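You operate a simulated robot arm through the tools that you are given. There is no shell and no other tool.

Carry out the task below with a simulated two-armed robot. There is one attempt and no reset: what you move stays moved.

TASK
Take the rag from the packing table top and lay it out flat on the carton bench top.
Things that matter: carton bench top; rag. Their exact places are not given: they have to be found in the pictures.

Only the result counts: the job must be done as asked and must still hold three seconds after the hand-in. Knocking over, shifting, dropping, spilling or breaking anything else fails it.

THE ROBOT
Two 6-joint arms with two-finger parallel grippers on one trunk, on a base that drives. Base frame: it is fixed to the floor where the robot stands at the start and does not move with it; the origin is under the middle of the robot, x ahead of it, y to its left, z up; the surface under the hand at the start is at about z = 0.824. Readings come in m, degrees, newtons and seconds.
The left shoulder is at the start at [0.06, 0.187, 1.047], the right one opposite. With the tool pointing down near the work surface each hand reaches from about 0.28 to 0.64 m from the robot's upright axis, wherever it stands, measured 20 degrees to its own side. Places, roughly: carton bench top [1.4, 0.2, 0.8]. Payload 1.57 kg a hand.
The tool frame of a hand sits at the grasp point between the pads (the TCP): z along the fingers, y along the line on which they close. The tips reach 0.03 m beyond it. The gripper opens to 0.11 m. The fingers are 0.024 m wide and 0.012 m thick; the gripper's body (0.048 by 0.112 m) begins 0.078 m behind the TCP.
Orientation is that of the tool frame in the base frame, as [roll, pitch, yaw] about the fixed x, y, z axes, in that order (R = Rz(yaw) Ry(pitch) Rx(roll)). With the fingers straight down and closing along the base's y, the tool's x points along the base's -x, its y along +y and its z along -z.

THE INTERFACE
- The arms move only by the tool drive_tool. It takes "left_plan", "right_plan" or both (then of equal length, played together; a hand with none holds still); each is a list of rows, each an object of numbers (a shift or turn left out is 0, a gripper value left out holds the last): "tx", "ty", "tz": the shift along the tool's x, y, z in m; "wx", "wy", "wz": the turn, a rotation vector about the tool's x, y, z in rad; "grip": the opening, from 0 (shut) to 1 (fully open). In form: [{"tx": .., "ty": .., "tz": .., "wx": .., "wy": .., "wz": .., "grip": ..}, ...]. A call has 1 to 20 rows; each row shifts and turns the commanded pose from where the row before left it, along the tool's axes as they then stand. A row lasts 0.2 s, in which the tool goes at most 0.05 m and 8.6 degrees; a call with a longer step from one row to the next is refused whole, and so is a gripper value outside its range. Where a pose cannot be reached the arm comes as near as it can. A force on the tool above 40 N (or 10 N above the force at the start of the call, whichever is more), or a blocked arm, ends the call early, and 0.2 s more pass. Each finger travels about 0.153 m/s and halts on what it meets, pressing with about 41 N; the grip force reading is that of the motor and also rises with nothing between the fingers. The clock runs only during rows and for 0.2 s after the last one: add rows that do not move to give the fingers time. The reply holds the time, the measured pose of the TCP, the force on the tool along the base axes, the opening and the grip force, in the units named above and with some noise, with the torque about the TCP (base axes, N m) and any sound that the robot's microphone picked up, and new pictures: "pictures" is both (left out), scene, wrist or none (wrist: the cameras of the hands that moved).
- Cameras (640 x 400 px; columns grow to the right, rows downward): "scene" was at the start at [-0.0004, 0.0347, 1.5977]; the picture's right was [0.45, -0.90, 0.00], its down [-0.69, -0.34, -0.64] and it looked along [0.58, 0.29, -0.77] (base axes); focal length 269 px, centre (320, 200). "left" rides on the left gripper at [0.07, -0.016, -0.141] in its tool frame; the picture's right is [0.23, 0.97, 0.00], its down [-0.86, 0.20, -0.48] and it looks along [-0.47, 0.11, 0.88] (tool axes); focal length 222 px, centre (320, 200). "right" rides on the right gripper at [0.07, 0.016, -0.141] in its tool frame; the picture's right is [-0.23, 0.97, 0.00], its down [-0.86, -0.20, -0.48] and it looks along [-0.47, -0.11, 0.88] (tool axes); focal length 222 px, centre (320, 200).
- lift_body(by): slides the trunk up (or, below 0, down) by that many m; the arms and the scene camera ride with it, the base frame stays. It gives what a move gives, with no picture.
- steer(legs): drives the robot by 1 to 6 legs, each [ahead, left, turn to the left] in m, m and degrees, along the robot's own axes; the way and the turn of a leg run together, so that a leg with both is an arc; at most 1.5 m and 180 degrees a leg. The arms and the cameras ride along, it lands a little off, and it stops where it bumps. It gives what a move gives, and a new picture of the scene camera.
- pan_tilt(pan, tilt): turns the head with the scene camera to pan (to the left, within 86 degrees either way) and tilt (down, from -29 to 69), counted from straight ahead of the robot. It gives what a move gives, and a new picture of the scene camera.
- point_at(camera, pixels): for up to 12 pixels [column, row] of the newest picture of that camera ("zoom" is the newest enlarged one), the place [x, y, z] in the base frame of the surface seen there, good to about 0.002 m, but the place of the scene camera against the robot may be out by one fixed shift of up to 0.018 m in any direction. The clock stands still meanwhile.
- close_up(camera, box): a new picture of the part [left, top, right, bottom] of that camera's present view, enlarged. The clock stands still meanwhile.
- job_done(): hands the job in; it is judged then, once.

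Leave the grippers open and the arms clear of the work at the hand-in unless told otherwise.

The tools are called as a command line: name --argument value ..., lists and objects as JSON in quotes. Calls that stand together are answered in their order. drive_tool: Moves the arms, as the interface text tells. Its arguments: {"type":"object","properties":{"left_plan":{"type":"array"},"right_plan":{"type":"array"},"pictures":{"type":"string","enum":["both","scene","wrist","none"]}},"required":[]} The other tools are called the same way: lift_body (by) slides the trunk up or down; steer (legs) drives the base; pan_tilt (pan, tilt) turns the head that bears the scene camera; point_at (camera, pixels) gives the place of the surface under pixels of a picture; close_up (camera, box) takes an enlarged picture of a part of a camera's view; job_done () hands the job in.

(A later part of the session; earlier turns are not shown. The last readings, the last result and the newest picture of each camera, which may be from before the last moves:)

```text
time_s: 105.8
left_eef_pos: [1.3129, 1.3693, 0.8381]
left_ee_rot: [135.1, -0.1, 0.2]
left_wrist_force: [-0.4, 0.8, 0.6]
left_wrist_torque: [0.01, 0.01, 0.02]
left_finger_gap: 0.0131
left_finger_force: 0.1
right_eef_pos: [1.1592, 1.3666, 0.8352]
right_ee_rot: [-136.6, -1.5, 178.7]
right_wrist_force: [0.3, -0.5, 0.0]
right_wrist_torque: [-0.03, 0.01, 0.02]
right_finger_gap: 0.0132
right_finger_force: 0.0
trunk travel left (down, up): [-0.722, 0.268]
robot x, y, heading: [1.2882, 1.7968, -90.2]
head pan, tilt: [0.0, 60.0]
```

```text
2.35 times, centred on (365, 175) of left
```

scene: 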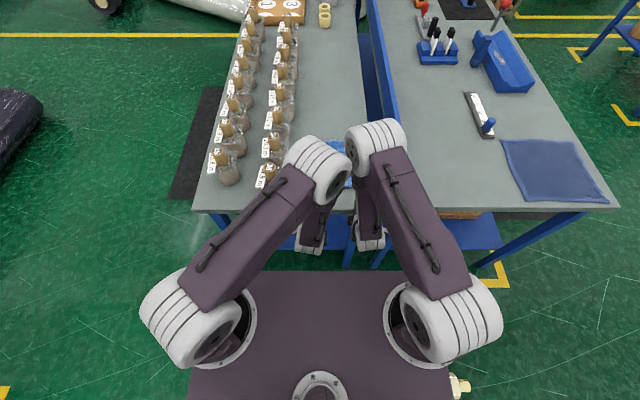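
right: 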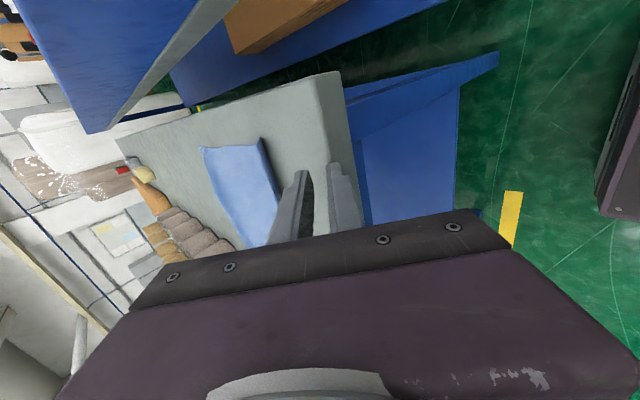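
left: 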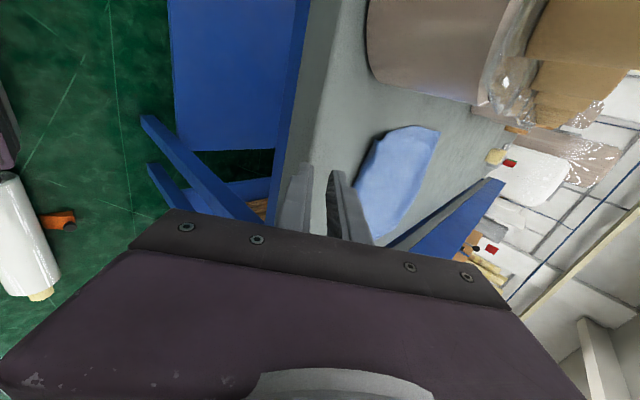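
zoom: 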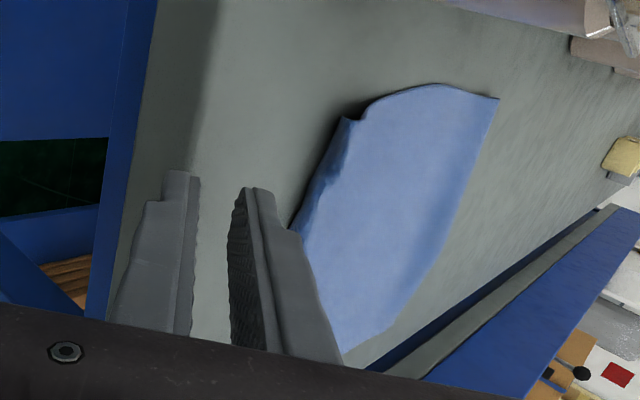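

The hands are off the rag. The near edge still has a raised crease. I raise the trunk 0.2 m and spread the hands apart, so I can inspect the rag from above.

lift_body --by 0.2

drive_tool --left_plan '[{"tx": 0.04}, {"tx": 0.04}, {"tx": 0.04}, {"tx": 0.04}, {}]' --right_plan '[{"tx": 0.04}, {"tx": 0.04}, {"tx": 0.04}, {"tx": 0.04}, {}]'

close_up --camera "scene" --box '[240, 100, 400, 200]'

```text
time_s: 108.0
left_eef_pos: [1.313, 1.3723, 1.0379]
left_ee_rot: [134.9, -0.1, 0.0]
left_wrist_force: [-0.7, -0.2, 0.0]
left_wrist_torque: [0.05, 0.0, 0.02]
left_finger_gap: 0.0134
left_finger_force: 0.1
right_eef_pos: [1.1587, 1.3686, 1.0356]
right_ee_rot: [-136.7, -1.5, 178.9]
right_wrist_force: [0.6, 0.5, -0.3]
right_wrist_torque: [-0.02, -0.02, -0.02]
right_finger_gap: 0.0133
right_finger_force: 0.1
trunk travel left (down, up): [-0.922, 0.068]
robot x, y, heading: [1.2827, 1.7895, -90.1]
head pan, tilt: [0.0, 60.0]
```

```text
time_s: 109.2
left_eef_pos: [1.4154, 1.384, 1.0408]
left_ee_rot: [134.8, -0.9, 0.9]
left_wrist_force: [0.0, -0.3, 0.5]
left_wrist_torque: [-0.03, 0.0, -0.01]
left_finger_gap: 0.0132
left_finger_force: 0.1
left hand out of reach, approached as far as the arm can: row 3, 4
right_eef_pos: [1.1425, 1.3961, 1.0424]
right_ee_rot: [-136.3, -2.4, 178.1]
right_wrist_force: [-1.0, -0.3, -0.6]
right_wrist_torque: [0.01, -0.01, 0.01]
right_finger_gap: 0.0133
right_finger_force: 0.0
right hand out of reach, approached as far as the arm can: row 1, 2, 3, 4
trunk travel left (down, up): [-0.922, 0.068]
robot x, y, heading: [1.2887, 1.79, -89.9]
head pan, tilt: [0.0, 60.0]
```

scene: 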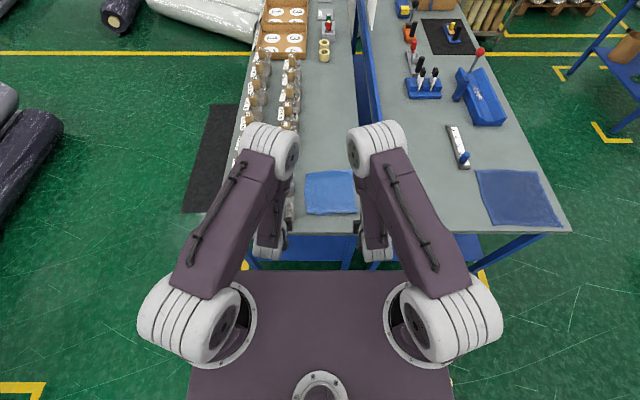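
right: 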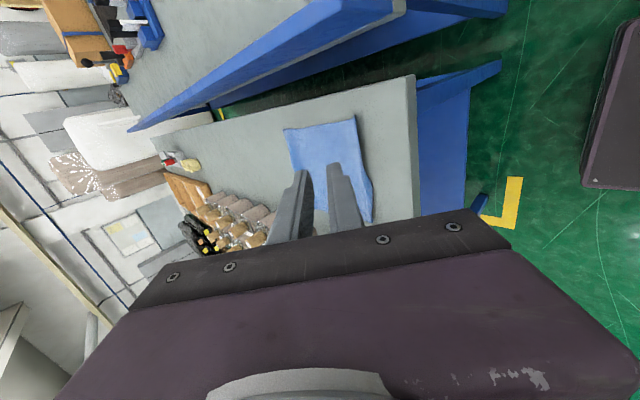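
left: 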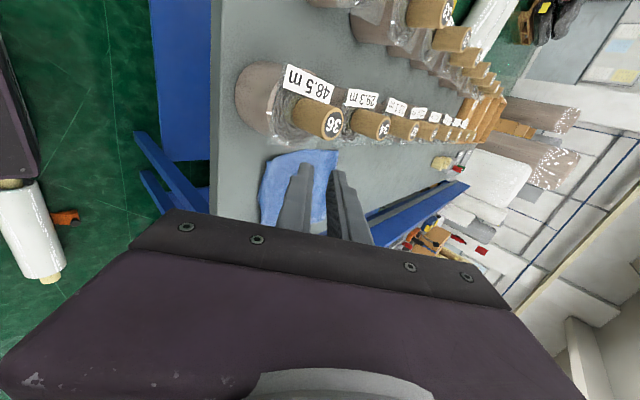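

```text
4.00 times, centred on (320, 150) of scene
```

zoom: 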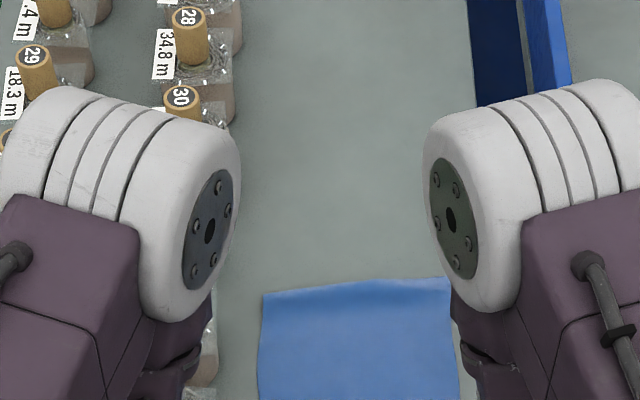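

The rag lies on the bench in one piece. I'll zoom in on it and measure heights along its near edge.

close_up --camera "scene" --box '[280, 160, 380, 225]'

point_at --camera "zoom" --pixels '[[170, 80], [320, 80], [470, 75], [175, 200], [320, 200], [470, 200], [180, 300], [250, 320], [320, 330], [400, 325], [460, 300], [320, 260]]'

close_up --camera "right" --box '[250, 100, 420, 240]'

close_up --camera "left" --box '[230, 130, 370, 240]'

```text
6.15 times, centred on (330, 192) of scene
```

zoom: 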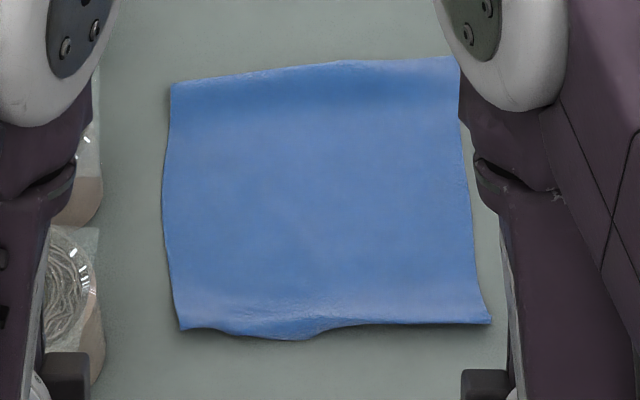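

```text
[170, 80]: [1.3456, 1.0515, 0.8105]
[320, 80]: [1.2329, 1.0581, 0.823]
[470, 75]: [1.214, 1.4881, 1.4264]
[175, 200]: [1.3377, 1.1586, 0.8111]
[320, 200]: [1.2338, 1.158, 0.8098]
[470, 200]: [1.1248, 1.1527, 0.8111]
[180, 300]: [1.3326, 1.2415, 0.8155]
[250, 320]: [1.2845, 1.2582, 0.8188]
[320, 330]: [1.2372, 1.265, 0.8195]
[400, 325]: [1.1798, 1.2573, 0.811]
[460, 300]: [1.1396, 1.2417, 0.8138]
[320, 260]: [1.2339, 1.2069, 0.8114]
```

```text
2.86 times, centred on (335, 170) of right
```

zoom: 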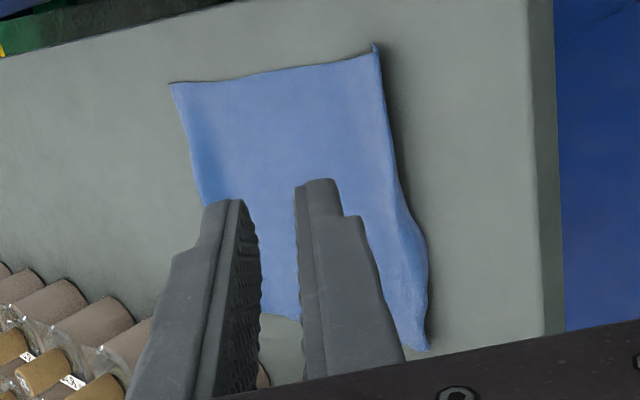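

```text
3.64 times, centred on (300, 185) of left
```

zoom: 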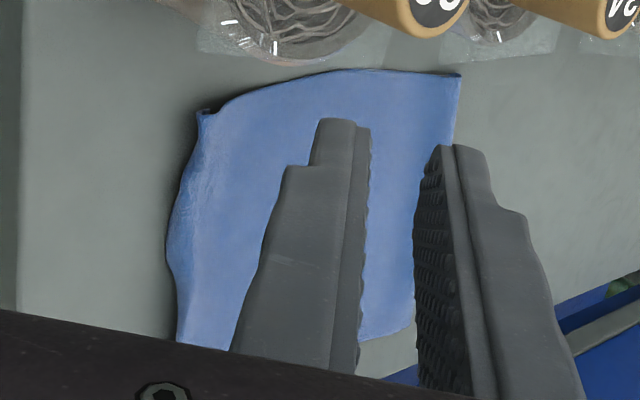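

The near edge (toward me) is still raised or curled about 1–2 cm, and the far edge is slightly lifted too. I'll measure the near edge profile with the right wrist camera.

point_at --camera "right" --pixels '[[354, 119], [352, 125], [357, 135], [353, 140], [361, 155], [355, 160], [368, 180], [360, 185], [371, 205], [364, 205], [374, 160], [345, 150]]'

point_at --camera "left" --pixels '[[267, 162], [271, 165], [262, 185], [268, 185], [259, 205], [265, 205], [262, 220], [270, 220], [335, 152], [320, 152], [300, 155], [280, 175]]'

```text
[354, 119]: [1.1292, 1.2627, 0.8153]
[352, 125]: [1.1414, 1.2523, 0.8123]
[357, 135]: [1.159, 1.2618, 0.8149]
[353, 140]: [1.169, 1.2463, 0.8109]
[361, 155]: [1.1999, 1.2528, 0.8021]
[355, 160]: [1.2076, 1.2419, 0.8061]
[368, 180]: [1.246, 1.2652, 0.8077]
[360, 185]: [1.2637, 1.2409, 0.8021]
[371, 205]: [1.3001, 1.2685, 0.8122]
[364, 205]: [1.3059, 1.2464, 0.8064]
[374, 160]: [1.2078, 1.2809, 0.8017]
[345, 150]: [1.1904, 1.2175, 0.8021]
```

```text
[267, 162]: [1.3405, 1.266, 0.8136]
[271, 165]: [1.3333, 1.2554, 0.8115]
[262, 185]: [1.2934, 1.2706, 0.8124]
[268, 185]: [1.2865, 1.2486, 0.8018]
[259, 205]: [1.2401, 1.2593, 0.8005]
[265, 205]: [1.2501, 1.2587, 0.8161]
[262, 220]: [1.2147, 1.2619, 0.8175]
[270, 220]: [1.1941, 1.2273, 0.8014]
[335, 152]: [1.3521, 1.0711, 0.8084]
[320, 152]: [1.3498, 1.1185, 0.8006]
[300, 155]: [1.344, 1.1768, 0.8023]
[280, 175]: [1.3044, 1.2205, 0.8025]
```

About 3 cm of cloth length is missing at the near edge, so a small fold or ridge is left from the pinch. I'll take strong close-ups of that edge to see its shape.

close_up --camera "right" --box '[325, 105, 389, 145]'

close_up --camera "right" --box '[330, 145, 410, 225]'

close_up --camera "left" --box '[245, 150, 309, 190]'

close_up --camera "scene" --box '[300, 200, 364, 220]'

```text
10.00 times, centred on (357, 125) of right
```

zoom: 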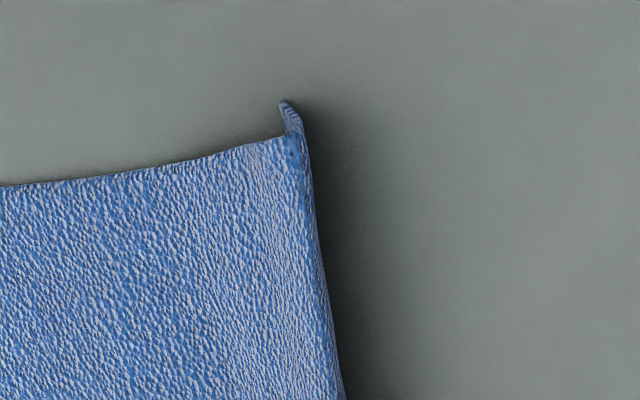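

```text
5.00 times, centred on (370, 185) of right
```

zoom: 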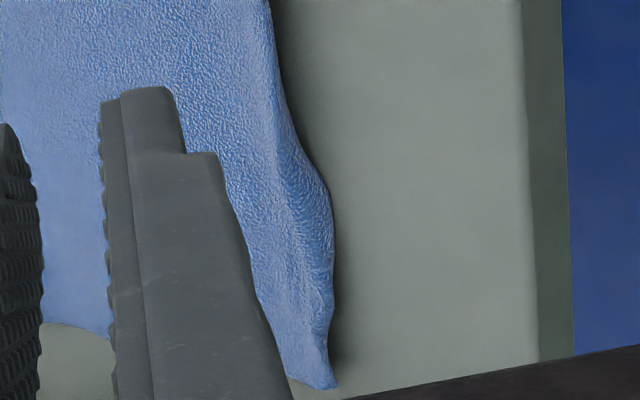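

```text
10.00 times, centred on (277, 170) of left
```

zoom: 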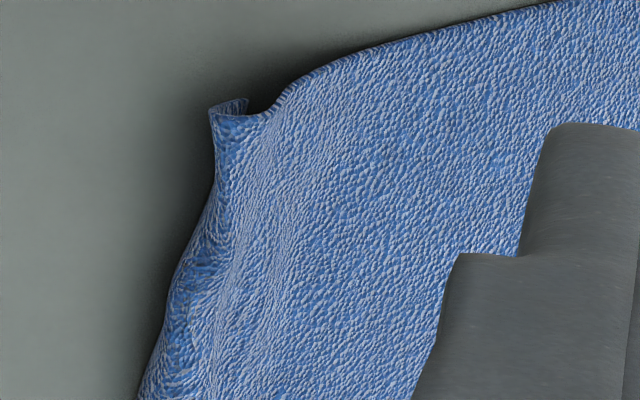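

```text
10.00 times, centred on (332, 210) of scene
```

zoom: 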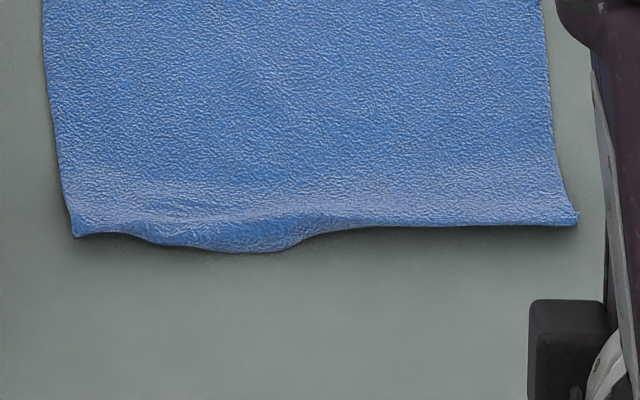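

The close-ups show a narrow Λ-shaped ridge along the near edge, about 1 cm high, with the hem turned down toward me. I'll flatten it by pressing down and outward with closed, upright fingertips. First I close both grippers and bring the hands back to pointing straight down.

drive_tool --left_plan '[{"tx": -0.04, "grip": 0.0}, {"tx": -0.04}, {"wx": 0.131}, {"wx": 0.131}, {"wx": 0.131}, {"wx": 0.131}, {"wx": 0.131}, {"wx": 0.131}, {}]' --right_plan '[{"grip": 0.0}, {}, {"wx": -0.127}, {"wx": -0.127}, {"wx": -0.127}, {"wx": -0.127}, {"wx": -0.127}, {"wx": -0.127}, {}]' --pictures "scene"

```text
time_s: 111.2
left_eef_pos: [1.3569, 1.3691, 1.043]
left_ee_rot: [167.2, -5.6, 1.3]
left_wrist_force: [0.9, -0.2, 0.3]
left_wrist_torque: [-0.03, -0.01, 0.01]
left_finger_gap: 0.0
left_finger_force: 21.3
left hand out of reach, approached as far as the arm can: row 7, 8
right_eef_pos: [1.1431, 1.3881, 1.0465]
right_ee_rot: [-170.4, -5.4, 178.2]
right_wrist_force: [0.0, -0.3, -0.1]
right_wrist_torque: [0.03, -0.01, 0.0]
right_finger_gap: 0.0
right_finger_force: 21.3
right hand out of reach, approached as far as the arm can: row 3, 4, 7, 8
trunk travel left (down, up): [-0.922, 0.068]
robot x, y, heading: [1.2882, 1.7869, -90.1]
head pan, tilt: [0.0, 60.0]
```

scene: 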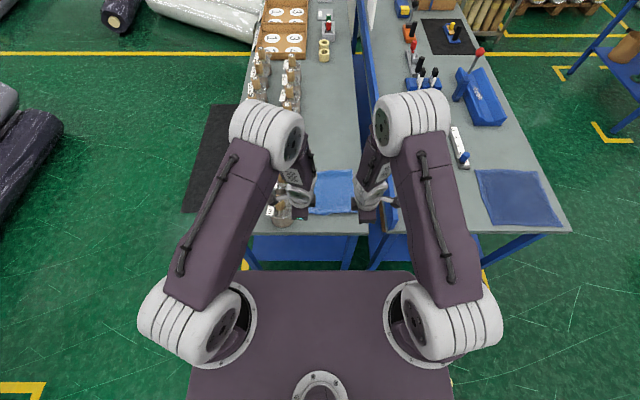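

The arms fell slightly short of upright here (13° and 10° of tilt left). I move both hands 10 cm forward, where there's more reach, and straighten them there.

drive_tool --left_plan '[{"tx": -0.007, "ty": 0.0322, "tz": 0.0073}, {"tx": -0.007, "ty": 0.0322, "tz": 0.0073}, {"tx": -0.007, "ty": 0.0322, "tz": 0.0073}, {"wx": 0.111, "wy": -0.049}, {"wx": 0.111, "wy": -0.049}, {}]' --right_plan '[{"ty": -0.0325, "tz": 0.0055}, {"ty": -0.0325, "tz": 0.0055}, {"ty": -0.0325, "tz": 0.0055}, {"wx": -0.084, "wy": -0.047}, {"wx": -0.084, "wy": -0.047}, {}]'

```text
time_s: 112.6
left_eef_pos: [1.3429, 1.3026, 1.0408]
left_ee_rot: [179.9, 0.2, 0.8]
left_wrist_force: [-0.9, 0.9, 0.7]
left_wrist_torque: [0.02, 0.01, 0.02]
left_finger_gap: 0.0
left_finger_force: 21.4
left hand out of reach, approached as far as the arm can: row 1
right_eef_pos: [1.129, 1.3161, 1.0338]
right_ee_rot: [172.8, -2.4, 177.4]
right_wrist_force: [0.6, -0.5, 0.6]
right_wrist_torque: [0.0, 0.01, 0.0]
right_finger_gap: 0.0
right_finger_force: 21.3
right hand out of reach, approached as far as the arm can: row 1, 2
trunk travel left (down, up): [-0.922, 0.068]
robot x, y, heading: [1.2896, 1.7901, -90.1]
head pan, tilt: [0.0, 60.0]
```

scene: 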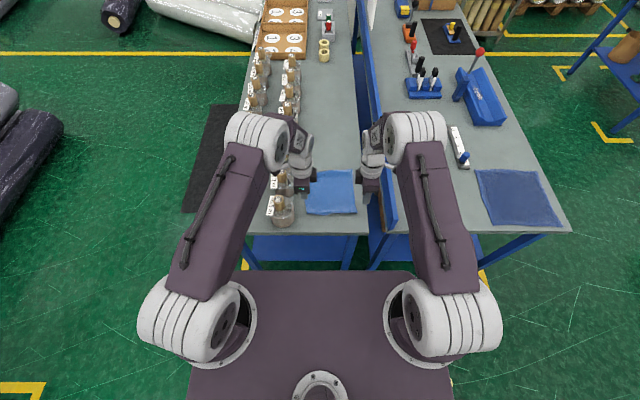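
right: 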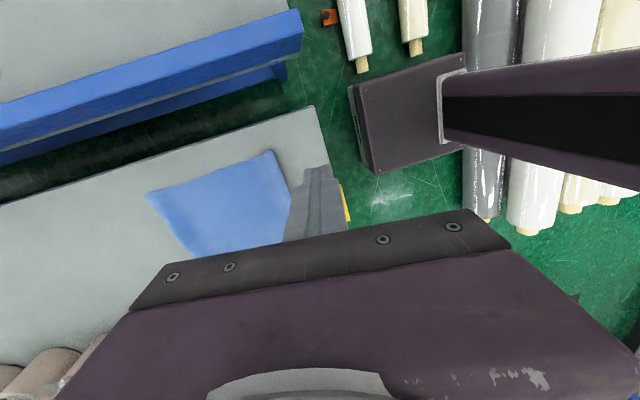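
left: 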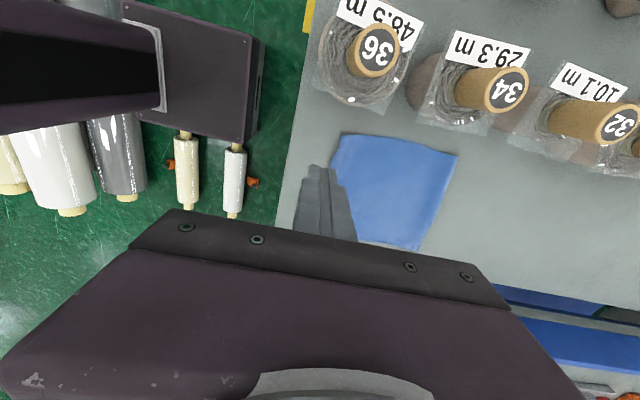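

Both hands are nearly upright. With the cameras looking steeply down, I measure the rag's near edge again.

point_at --camera "left" --pixels '[[340, 138], [336, 150], [332, 162], [341, 160], [345, 140], [395, 145], [452, 157], [430, 220], [420, 245], [362, 242], [390, 245], [350, 170]]'

point_at --camera "right" --pixels '[[270, 155], [276, 160], [282, 175], [277, 178], [287, 190], [281, 195], [288, 205], [283, 215], [262, 165], [150, 195], [165, 220], [190, 250]]'

close_up --camera "right" --box '[230, 140, 326, 240]'

close_up --camera "left" --box '[300, 120, 476, 260]'

```text
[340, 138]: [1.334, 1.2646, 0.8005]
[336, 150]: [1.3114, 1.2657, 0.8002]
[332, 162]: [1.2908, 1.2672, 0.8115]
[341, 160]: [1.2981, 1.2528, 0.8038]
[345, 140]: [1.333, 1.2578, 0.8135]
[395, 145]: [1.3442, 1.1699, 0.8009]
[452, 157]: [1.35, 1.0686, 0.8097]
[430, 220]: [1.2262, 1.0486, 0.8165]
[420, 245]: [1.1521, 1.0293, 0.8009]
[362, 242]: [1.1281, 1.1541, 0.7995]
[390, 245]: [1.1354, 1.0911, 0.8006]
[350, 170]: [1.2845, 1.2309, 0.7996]
```

```text
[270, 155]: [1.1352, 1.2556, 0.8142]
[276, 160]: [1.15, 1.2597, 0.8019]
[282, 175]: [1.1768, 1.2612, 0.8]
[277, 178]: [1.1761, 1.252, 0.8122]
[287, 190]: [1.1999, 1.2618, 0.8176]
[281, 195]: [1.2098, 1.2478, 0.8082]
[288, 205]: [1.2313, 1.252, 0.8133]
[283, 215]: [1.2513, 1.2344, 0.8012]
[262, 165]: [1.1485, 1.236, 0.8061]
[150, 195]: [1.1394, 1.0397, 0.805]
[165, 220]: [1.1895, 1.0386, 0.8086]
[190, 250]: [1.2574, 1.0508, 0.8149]
```

```text
4.00 times, centred on (278, 190) of right
```

zoom: 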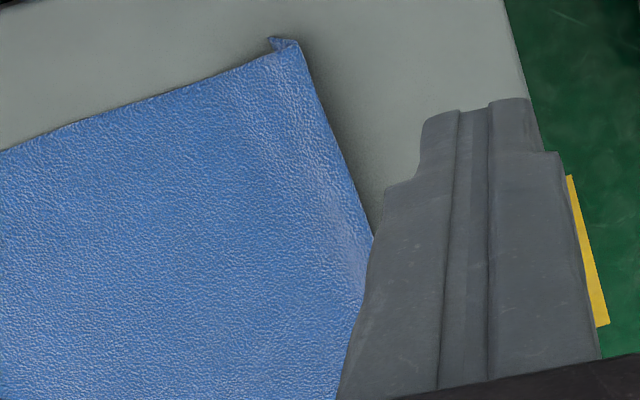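

```text
2.86 times, centred on (388, 190) of left
```

zoom: 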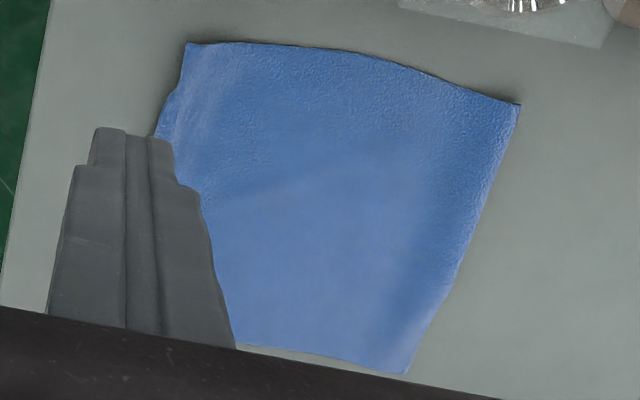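

From above, the hem is curled under along the near edge. My plan is to press lightly on the rag just inside that edge with both closed fingertips and drag it a few centimetres over the bench's end, so the hem drops and unrolls. Then I drag it back from the far side. First I set the hands upright at x≈1.30 and 1.15 and drive forward 9 cm.

drive_tool --left_plan '[{"tx": -0.0215}, {"tx": -0.0215}, {}]' --right_plan '[{"tx": -0.0105, "wx": 0.063, "wy": -0.02, "wz": -0.022}, {"tx": -0.0105, "wx": 0.063, "wy": -0.02, "wz": -0.022}, {}]' --pictures "none"

steer --legs '[[0.09, 0.0, 0.0]]'

```text
time_s: 113.4
left_eef_pos: [1.3007, 1.3026, 1.0414]
left_ee_rot: [180.0, 0.0, 0.8]
left_wrist_force: [-0.6, -0.2, -0.4]
left_wrist_torque: [-0.01, 0.04, 0.0]
left_finger_gap: 0.0
left_finger_force: 21.3
right_eef_pos: [1.1511, 1.3165, 1.0346]
right_ee_rot: [-180.0, 0.0, 179.7]
right_wrist_force: [0.5, -0.3, 0.1]
right_wrist_torque: [0.0, -0.01, -0.01]
right_finger_gap: 0.0001
right_finger_force: 20.7
trunk travel left (down, up): [-0.922, 0.068]
robot x, y, heading: [1.2864, 1.7897, -90.2]
head pan, tilt: [0.0, 60.0]
```

```text
time_s: 114.5
left_eef_pos: [1.3014, 1.2201, 1.0437]
left_ee_rot: [179.6, 0.0, 0.8]
left_wrist_force: [0.2, 0.0, 0.6]
left_wrist_torque: [-0.06, 0.0, -0.03]
left_finger_gap: 0.0
left_finger_force: 20.7
right_eef_pos: [1.1512, 1.2329, 1.0368]
right_ee_rot: [-179.7, 0.0, 179.6]
right_wrist_force: [-0.1, 0.2, 0.1]
right_wrist_torque: [-0.08, -0.02, 0.0]
right_finger_gap: 0.0
right_finger_force: 21.7
trunk travel left (down, up): [-0.922, 0.068]
robot x, y, heading: [1.2872, 1.7052, -89.9]
head pan, tilt: [0.0, 60.0]
```

scene: 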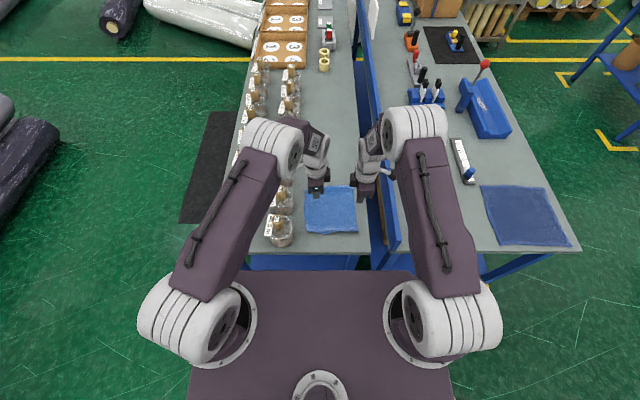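

The hands are over the rag just inside the ridge (y≈1.22–1.23). I align them and lower the trunk 0.18 m so the tips are about 3 cm above the cloth.

drive_tool --left_plan '[{}, {}]' --right_plan '[{"ty": -0.011}, {}]' --pictures "none"

lift_body --by -0.18

drive_tool --left_plan '[{"tz": 0.01}, {"tz": 0.01}, {"tz": 0.006}, {}]' --right_plan '[{"tz": 0.008}, {"tz": 0.007}, {"tz": 0.004}, {}]'

```text
time_s: 115.1
left_eef_pos: [1.3016, 1.2178, 1.0418]
left_ee_rot: [179.8, -0.1, 0.8]
left_wrist_force: [-0.3, 0.9, 0.0]
left_wrist_torque: [-0.05, 0.04, -0.01]
left_finger_gap: 0.0
left_finger_force: 21.6
right_eef_pos: [1.1522, 1.2195, 1.0351]
right_ee_rot: [-179.9, -0.1, 179.6]
right_wrist_force: [-0.3, -0.2, -0.7]
right_wrist_torque: [-0.01, -0.01, -0.01]
right_finger_gap: 0.0
right_finger_force: 21.6
trunk travel left (down, up): [-0.922, 0.068]
robot x, y, heading: [1.2909, 1.6985, -89.7]
head pan, tilt: [0.0, 60.0]
```

```text
time_s: 117.1
left_eef_pos: [1.3014, 1.2142, 0.8603]
left_ee_rot: [179.8, 0.1, 0.8]
left_wrist_force: [-0.4, 1.1, 0.6]
left_wrist_torque: [0.0, -0.03, 0.01]
left_finger_gap: 0.0
left_finger_force: 21.5
right_eef_pos: [1.1512, 1.2164, 0.8531]
right_ee_rot: [180.0, 0.0, 179.7]
right_wrist_force: [-0.3, 0.6, -0.1]
right_wrist_torque: [-0.01, -0.01, -0.01]
right_finger_gap: 0.0002
right_finger_force: 21.1
trunk travel left (down, up): [-0.742, 0.248]
robot x, y, heading: [1.2904, 1.7027, -90.2]
head pan, tilt: [0.0, 60.0]
```

```text
time_s: 118.1
left_eef_pos: [1.3027, 1.2153, 0.8336]
left_ee_rot: [179.9, -0.1, 0.7]
left_wrist_force: [0.2, -0.3, 0.1]
left_wrist_torque: [0.01, 0.0, -0.01]
left_finger_gap: 0.0
left_finger_force: 21.5
right_eef_pos: [1.1501, 1.2165, 0.8363]
right_ee_rot: [-179.9, 0.1, 179.7]
right_wrist_force: [-0.8, -0.1, 0.3]
right_wrist_torque: [-0.01, 0.01, -0.02]
right_finger_gap: 0.0
right_finger_force: 21.6
trunk travel left (down, up): [-0.742, 0.248]
robot x, y, heading: [1.2891, 1.7037, -90.0]
head pan, tilt: [0.0, 60.0]
```

scene: 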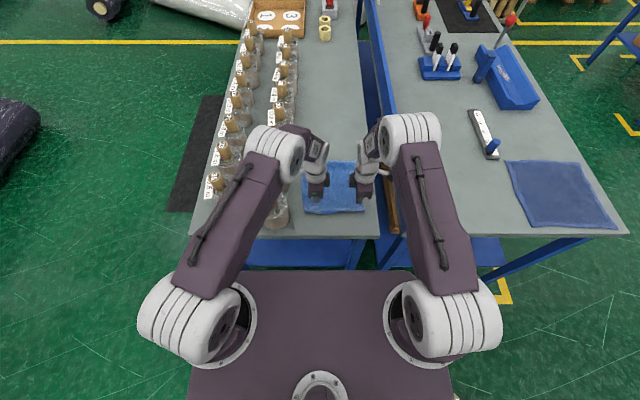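
right: 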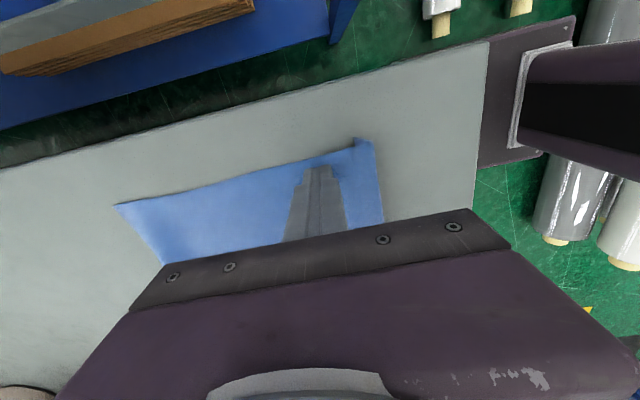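
left: 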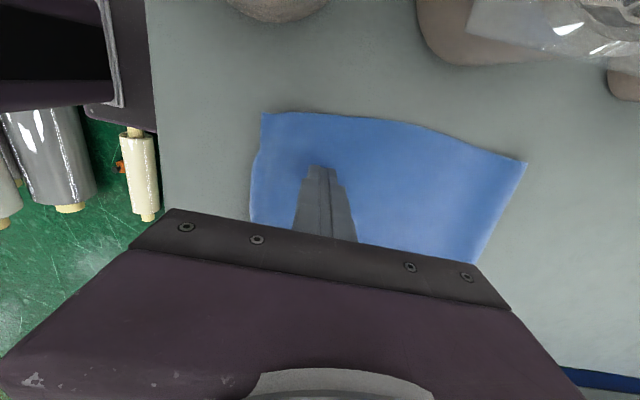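

Now the close view shows the near edge well. I'll zoom in on it before I press.

close_up --camera "right" --box '[330, 120, 410, 220]'

close_up --camera "left" --box '[230, 95, 330, 225]'

```text
4.00 times, centred on (370, 170) of right
```

zoom: 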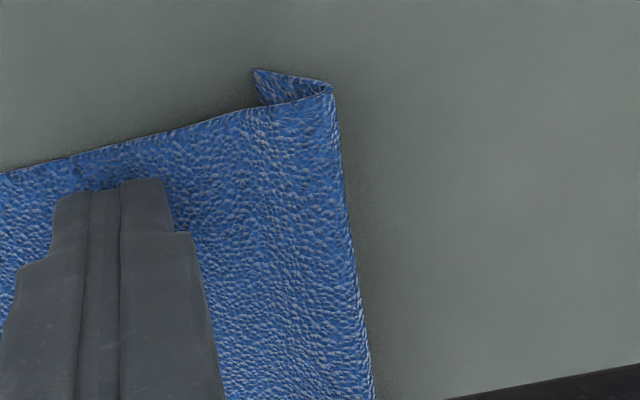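

```text
3.08 times, centred on (280, 160) of left
```

zoom: 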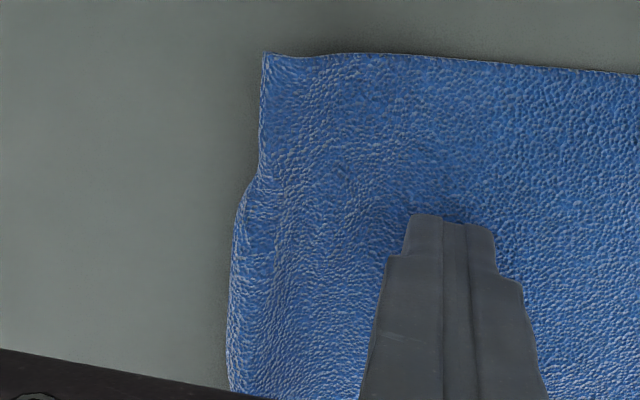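

The right corner clearly shows the hem folded under by about 1.5 cm. I lower the fingertips in small steps until they press lightly on the cloth.

drive_tool --left_plan '[{"tz": 0.001}, {}]' --right_plan '[{"tz": 0.0035}, {}]' --pictures "none"

```text
time_s: 118.7
left_eef_pos: [1.3016, 1.2147, 0.8337]
left_ee_rot: [179.9, -0.1, 0.8]
left_wrist_force: [0.4, 0.5, 0.2]
left_wrist_torque: [0.0, 0.01, 0.0]
left_finger_gap: 0.0
left_finger_force: 21.2
right_eef_pos: [1.1506, 1.2171, 0.8315]
right_ee_rot: [-180.0, -0.1, 179.7]
right_wrist_force: [0.4, 0.2, 0.9]
right_wrist_torque: [0.01, 0.0, -0.02]
right_finger_gap: 0.0001
right_finger_force: 21.2
trunk travel left (down, up): [-0.742, 0.248]
robot x, y, heading: [1.2909, 1.7015, -89.7]
head pan, tilt: [0.0, 60.0]
```

drive_tool --left_plan '[{"tz": 0.001}, {"tz": 0.0005}, {}]' --right_plan '[{"tz": 0.0005}, {}, {}]' --pictures "none"

```text
time_s: 119.5
left_eef_pos: [1.3004, 1.2153, 0.8323]
left_ee_rot: [179.8, 0.0, 0.8]
left_wrist_force: [0.0, 0.3, -0.3]
left_wrist_torque: [0.0, 0.02, -0.01]
left_finger_gap: 0.0
left_finger_force: 21.2
right_eef_pos: [1.1517, 1.2185, 0.8309]
right_ee_rot: [179.9, 0.1, 179.7]
right_wrist_force: [-0.2, 0.2, 3.0]
right_wrist_torque: [0.05, 0.04, -0.02]
right_finger_gap: 0.0002
right_finger_force: 21.1
trunk travel left (down, up): [-0.742, 0.248]
robot x, y, heading: [1.2862, 1.7028, -89.7]
head pan, tilt: [0.0, 60.0]
```

The right hand just touches (3 N). I lower the left another 1 mm and the right 0.3 mm.

drive_tool --left_plan '[{"tz": 0.0008}, {"tz": 0.0004}, {}]' --right_plan '[{"tz": 0.0003}, {}, {}]' --pictures "none"

```text
time_s: 120.3
left_eef_pos: [1.3029, 1.2152, 0.8308]
left_ee_rot: [179.9, 0.0, 0.8]
left_wrist_force: [-0.4, -0.7, 1.3]
left_wrist_torque: [0.01, 0.04, -0.03]
left_finger_gap: 0.0
left_finger_force: 21.0
right_eef_pos: [1.151, 1.2177, 0.8315]
right_ee_rot: [-180.0, -0.1, 179.6]
right_wrist_force: [-1.5, -0.7, 6.9]
right_wrist_torque: [-0.04, 0.04, 0.02]
right_finger_gap: 0.0003
right_finger_force: 21.2
trunk travel left (down, up): [-0.742, 0.248]
robot x, y, heading: [1.2845, 1.7021, -90.1]
head pan, tilt: [0.0, 60.0]
```

drive_tool --left_plan '[{"tz": 0.0004}, {}]' --right_plan '[{"tz": 0.0001}, {}]' --pictures "none"

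```text
time_s: 120.9
left_eef_pos: [1.3017, 1.2156, 0.8314]
left_ee_rot: [179.8, 0.1, 0.8]
left_wrist_force: [0.5, -1.7, 6.3]
left_wrist_torque: [-0.02, -0.03, -0.02]
left_finger_gap: 0.0001
left_finger_force: 21.9
right_eef_pos: [1.151, 1.2181, 0.8321]
right_ee_rot: [-179.9, 0.1, 179.7]
right_wrist_force: [-0.9, -1.2, 7.2]
right_wrist_torque: [-0.05, 0.05, 0.01]
right_finger_gap: 0.0
right_finger_force: 21.4
trunk travel left (down, up): [-0.742, 0.248]
robot x, y, heading: [1.2873, 1.7045, -89.7]
head pan, tilt: [0.0, 60.0]
```

Both press with about 7 N. I back the base off 3 cm as a test drag and see whether the rag follows.

steer --legs '[[-0.03, 0.0, 0.0]]'

drive_tool --left_plan '[{}]' --right_plan '[{}]' --pictures "wrist"

```text
time_s: 121.7
left_eef_pos: [1.3002, 1.2466, 0.8319]
left_ee_rot: [179.8, 0.1, 0.8]
left_wrist_force: [0.0, -1.4, 5.8]
left_wrist_torque: [-0.05, -0.02, -0.01]
left_finger_gap: 0.0001
left_finger_force: 21.4
right_eef_pos: [1.1504, 1.2479, 0.8327]
right_ee_rot: [-179.9, 0.1, 179.8]
right_wrist_force: [0.3, -0.8, 4.0]
right_wrist_torque: [-0.03, 0.01, 0.01]
right_finger_gap: 0.0
right_finger_force: 21.4
trunk travel left (down, up): [-0.742, 0.248]
robot x, y, heading: [1.2864, 1.7332, -89.8]
head pan, tilt: [0.0, 60.0]
```

scene: 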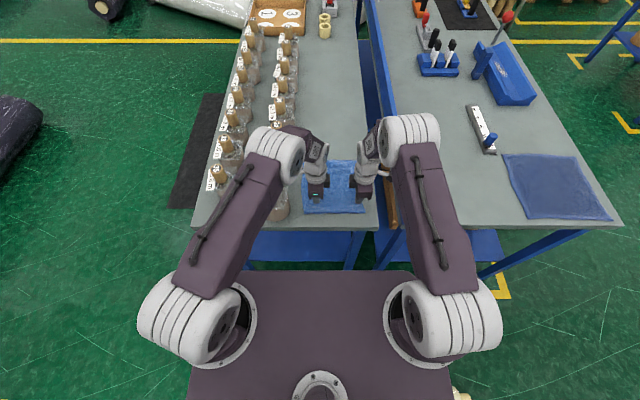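

```text
time_s: 122.1
left_eef_pos: [1.3015, 1.2456, 0.831]
left_ee_rot: [179.6, 0.2, 0.9]
left_wrist_force: [0.8, 0.7, 4.2]
left_wrist_torque: [0.02, -0.01, 0.01]
left_finger_gap: 0.0
left_finger_force: 21.4
right_eef_pos: [1.1501, 1.247, 0.8317]
right_ee_rot: [-179.8, 0.1, 179.7]
right_wrist_force: [0.4, 1.1, 5.4]
right_wrist_torque: [-0.02, 0.05, 0.01]
right_finger_gap: 0.0001
right_finger_force: 21.1
trunk travel left (down, up): [-0.742, 0.248]
robot x, y, heading: [1.289, 1.7328, -90.0]
head pan, tilt: [0.0, 60.0]
```

right: 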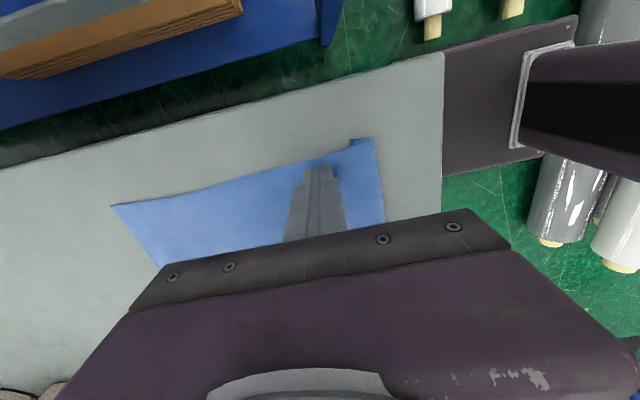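
left: 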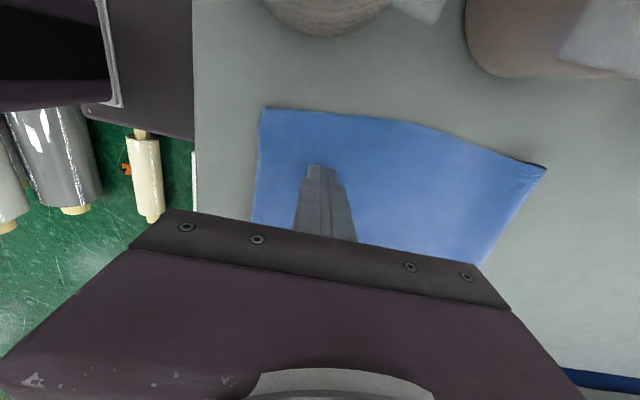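

The rag follows the fingers nicely. I continue backing 6.5 cm so the near edge goes past the bench's end at y=1.34.

steer --legs '[[-0.065, 0.0, 0.0]]'

drive_tool --left_plan '[{}]' --right_plan '[{}]' --pictures "wrist"

close_up --camera "right" --box '[300, 110, 420, 225]'

close_up --camera "left" --box '[220, 90, 340, 225]'

```text
time_s: 123.1
left_eef_pos: [1.3021, 1.313, 0.8304]
left_ee_rot: [179.7, 0.1, 0.9]
left_wrist_force: [-0.3, -0.5, 4.3]
left_wrist_torque: [-0.04, 0.01, 0.01]
left_finger_gap: 0.0
left_finger_force: 21.6
right_eef_pos: [1.1522, 1.3155, 0.8317]
right_ee_rot: [-179.9, -0.1, 179.8]
right_wrist_force: [0.6, -0.4, 4.5]
right_wrist_torque: [-0.05, 0.02, 0.03]
right_finger_gap: 0.0
right_finger_force: 21.7
trunk travel left (down, up): [-0.742, 0.248]
robot x, y, heading: [1.2854, 1.8016, -90.0]
head pan, tilt: [0.0, 60.0]
```

scene: 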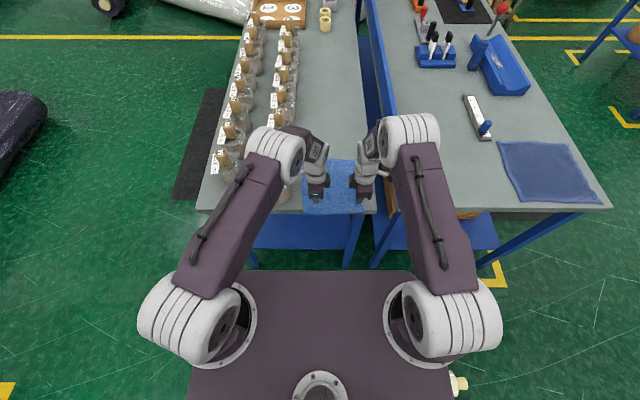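

```text
time_s: 123.5
left_eef_pos: [1.302, 1.312, 0.8308]
left_ee_rot: [179.7, 0.1, 0.9]
left_wrist_force: [0.8, 0.2, 4.0]
left_wrist_torque: [0.0, -0.01, 0.02]
left_finger_gap: 0.0003
left_finger_force: 21.6
right_eef_pos: [1.1505, 1.3152, 0.8319]
right_ee_rot: [-179.8, 0.0, 179.8]
right_wrist_force: [0.0, 0.8, 7.0]
right_wrist_torque: [0.03, 0.02, -0.03]
right_finger_gap: 0.0
right_finger_force: 21.3
trunk travel left (down, up): [-0.742, 0.248]
robot x, y, heading: [1.2879, 1.8059, -89.7]
head pan, tilt: [0.0, 60.0]
```

right: 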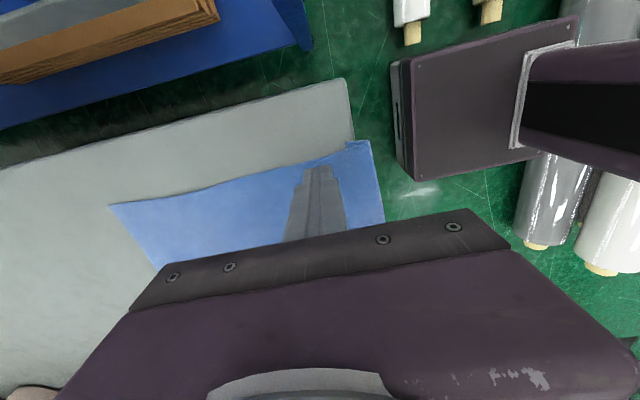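
left: 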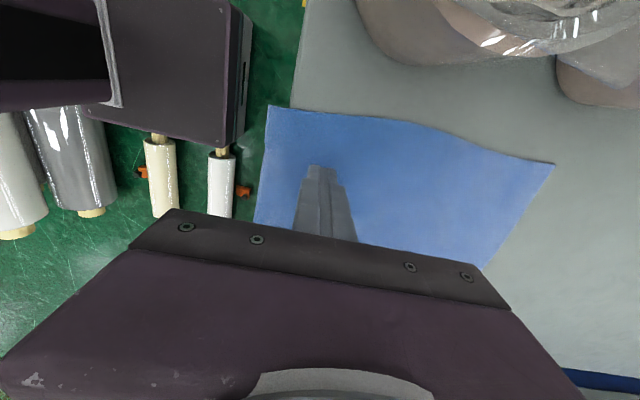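

```text
3.48 times, centred on (360, 168) of right
```

zoom: 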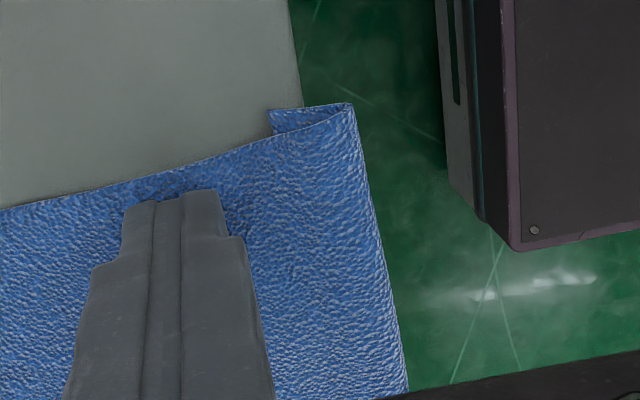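

```text
2.96 times, centred on (280, 158) of left
```

zoom: 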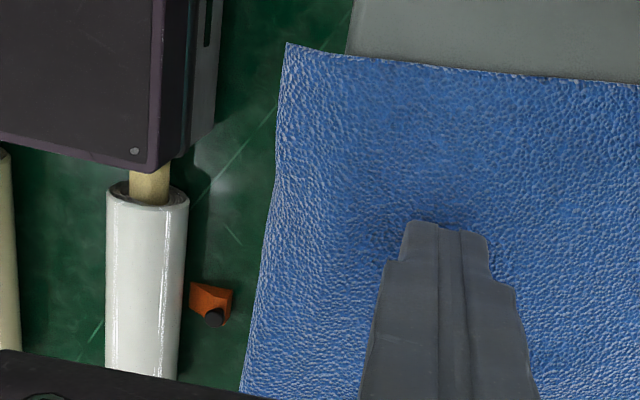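

The crease now overhangs the bench end, but the tucked hem still touches the bench. I lift the fingertips 1.5 cm, go 6 cm forward, press again further inside, and will then drag another 4–5 cm.

drive_tool --left_plan '[{"tz": -0.008}, {"tz": -0.007}, {}]' --right_plan '[{"tz": -0.008}, {"tz": -0.007}, {}]' --pictures "none"

steer --legs '[[0.06, 0.0, 0.0]]'

drive_tool --left_plan '[{"tz": 0.007}, {"tz": 0.006}, {"tz": 0.002}, {}]' --right_plan '[{"tz": 0.007}, {"tz": 0.006}, {"tz": 0.002}, {}]' --pictures "wrist"

```text
time_s: 124.3
left_eef_pos: [1.3024, 1.312, 0.8454]
left_ee_rot: [179.9, 0.0, 1.0]
left_wrist_force: [0.2, -0.3, 0.2]
left_wrist_torque: [0.01, -0.02, 0.01]
left_finger_gap: 0.0
left_finger_force: 21.1
right_eef_pos: [1.1514, 1.3131, 0.8457]
right_ee_rot: [180.0, 0.1, 179.8]
right_wrist_force: [-0.3, -0.6, 0.0]
right_wrist_torque: [0.0, -0.01, 0.0]
right_finger_gap: 0.0
right_finger_force: 21.3
trunk travel left (down, up): [-0.742, 0.248]
robot x, y, heading: [1.2883, 1.8026, -89.9]
head pan, tilt: [0.0, 60.0]
```

```text
time_s: 125.3
left_eef_pos: [1.3014, 1.2533, 0.8466]
left_ee_rot: [179.7, 0.1, 0.9]
left_wrist_force: [0.2, 0.8, -0.8]
left_wrist_torque: [0.0, -0.01, 0.06]
left_finger_gap: 0.0
left_finger_force: 21.2
right_eef_pos: [1.1521, 1.2565, 0.8465]
right_ee_rot: [-179.7, 0.1, 179.8]
right_wrist_force: [0.4, -0.9, -0.3]
right_wrist_torque: [0.03, 0.04, -0.01]
right_finger_gap: 0.0001
right_finger_force: 21.3
trunk travel left (down, up): [-0.742, 0.248]
robot x, y, heading: [1.2872, 1.7429, -89.8]
head pan, tilt: [0.0, 60.0]
```

scene: 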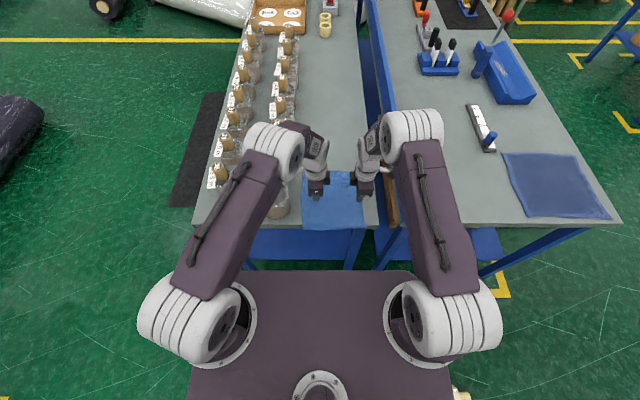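

```text
time_s: 126.3
left_eef_pos: [1.3022, 1.254, 0.8312]
left_ee_rot: [179.8, 0.2, 0.9]
left_wrist_force: [-0.4, 0.5, 2.2]
left_wrist_torque: [0.02, 0.01, 0.03]
left_finger_gap: 0.0
left_finger_force: 21.0
right_eef_pos: [1.1516, 1.2542, 0.8326]
right_ee_rot: [-179.8, 0.0, 179.8]
right_wrist_force: [-0.7, -1.7, 12.5]
right_wrist_torque: [0.0, 0.08, -0.02]
right_finger_gap: 0.0
right_finger_force: 21.4
trunk travel left (down, up): [-0.742, 0.248]
robot x, y, heading: [1.2846, 1.7418, -89.5]
head pan, tilt: [0.0, 60.0]
```

right: 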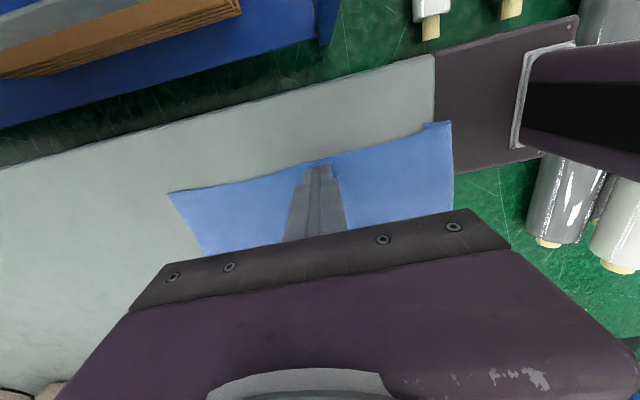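
left: 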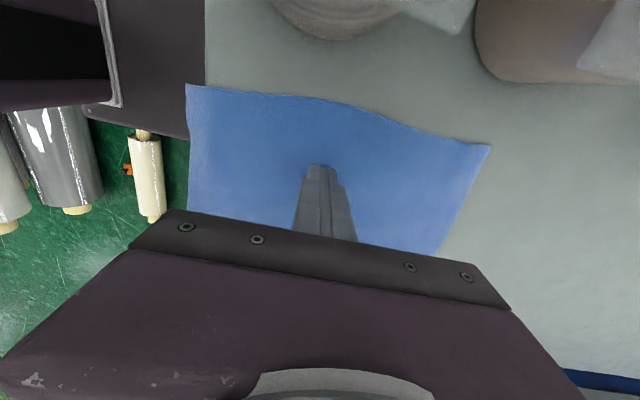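

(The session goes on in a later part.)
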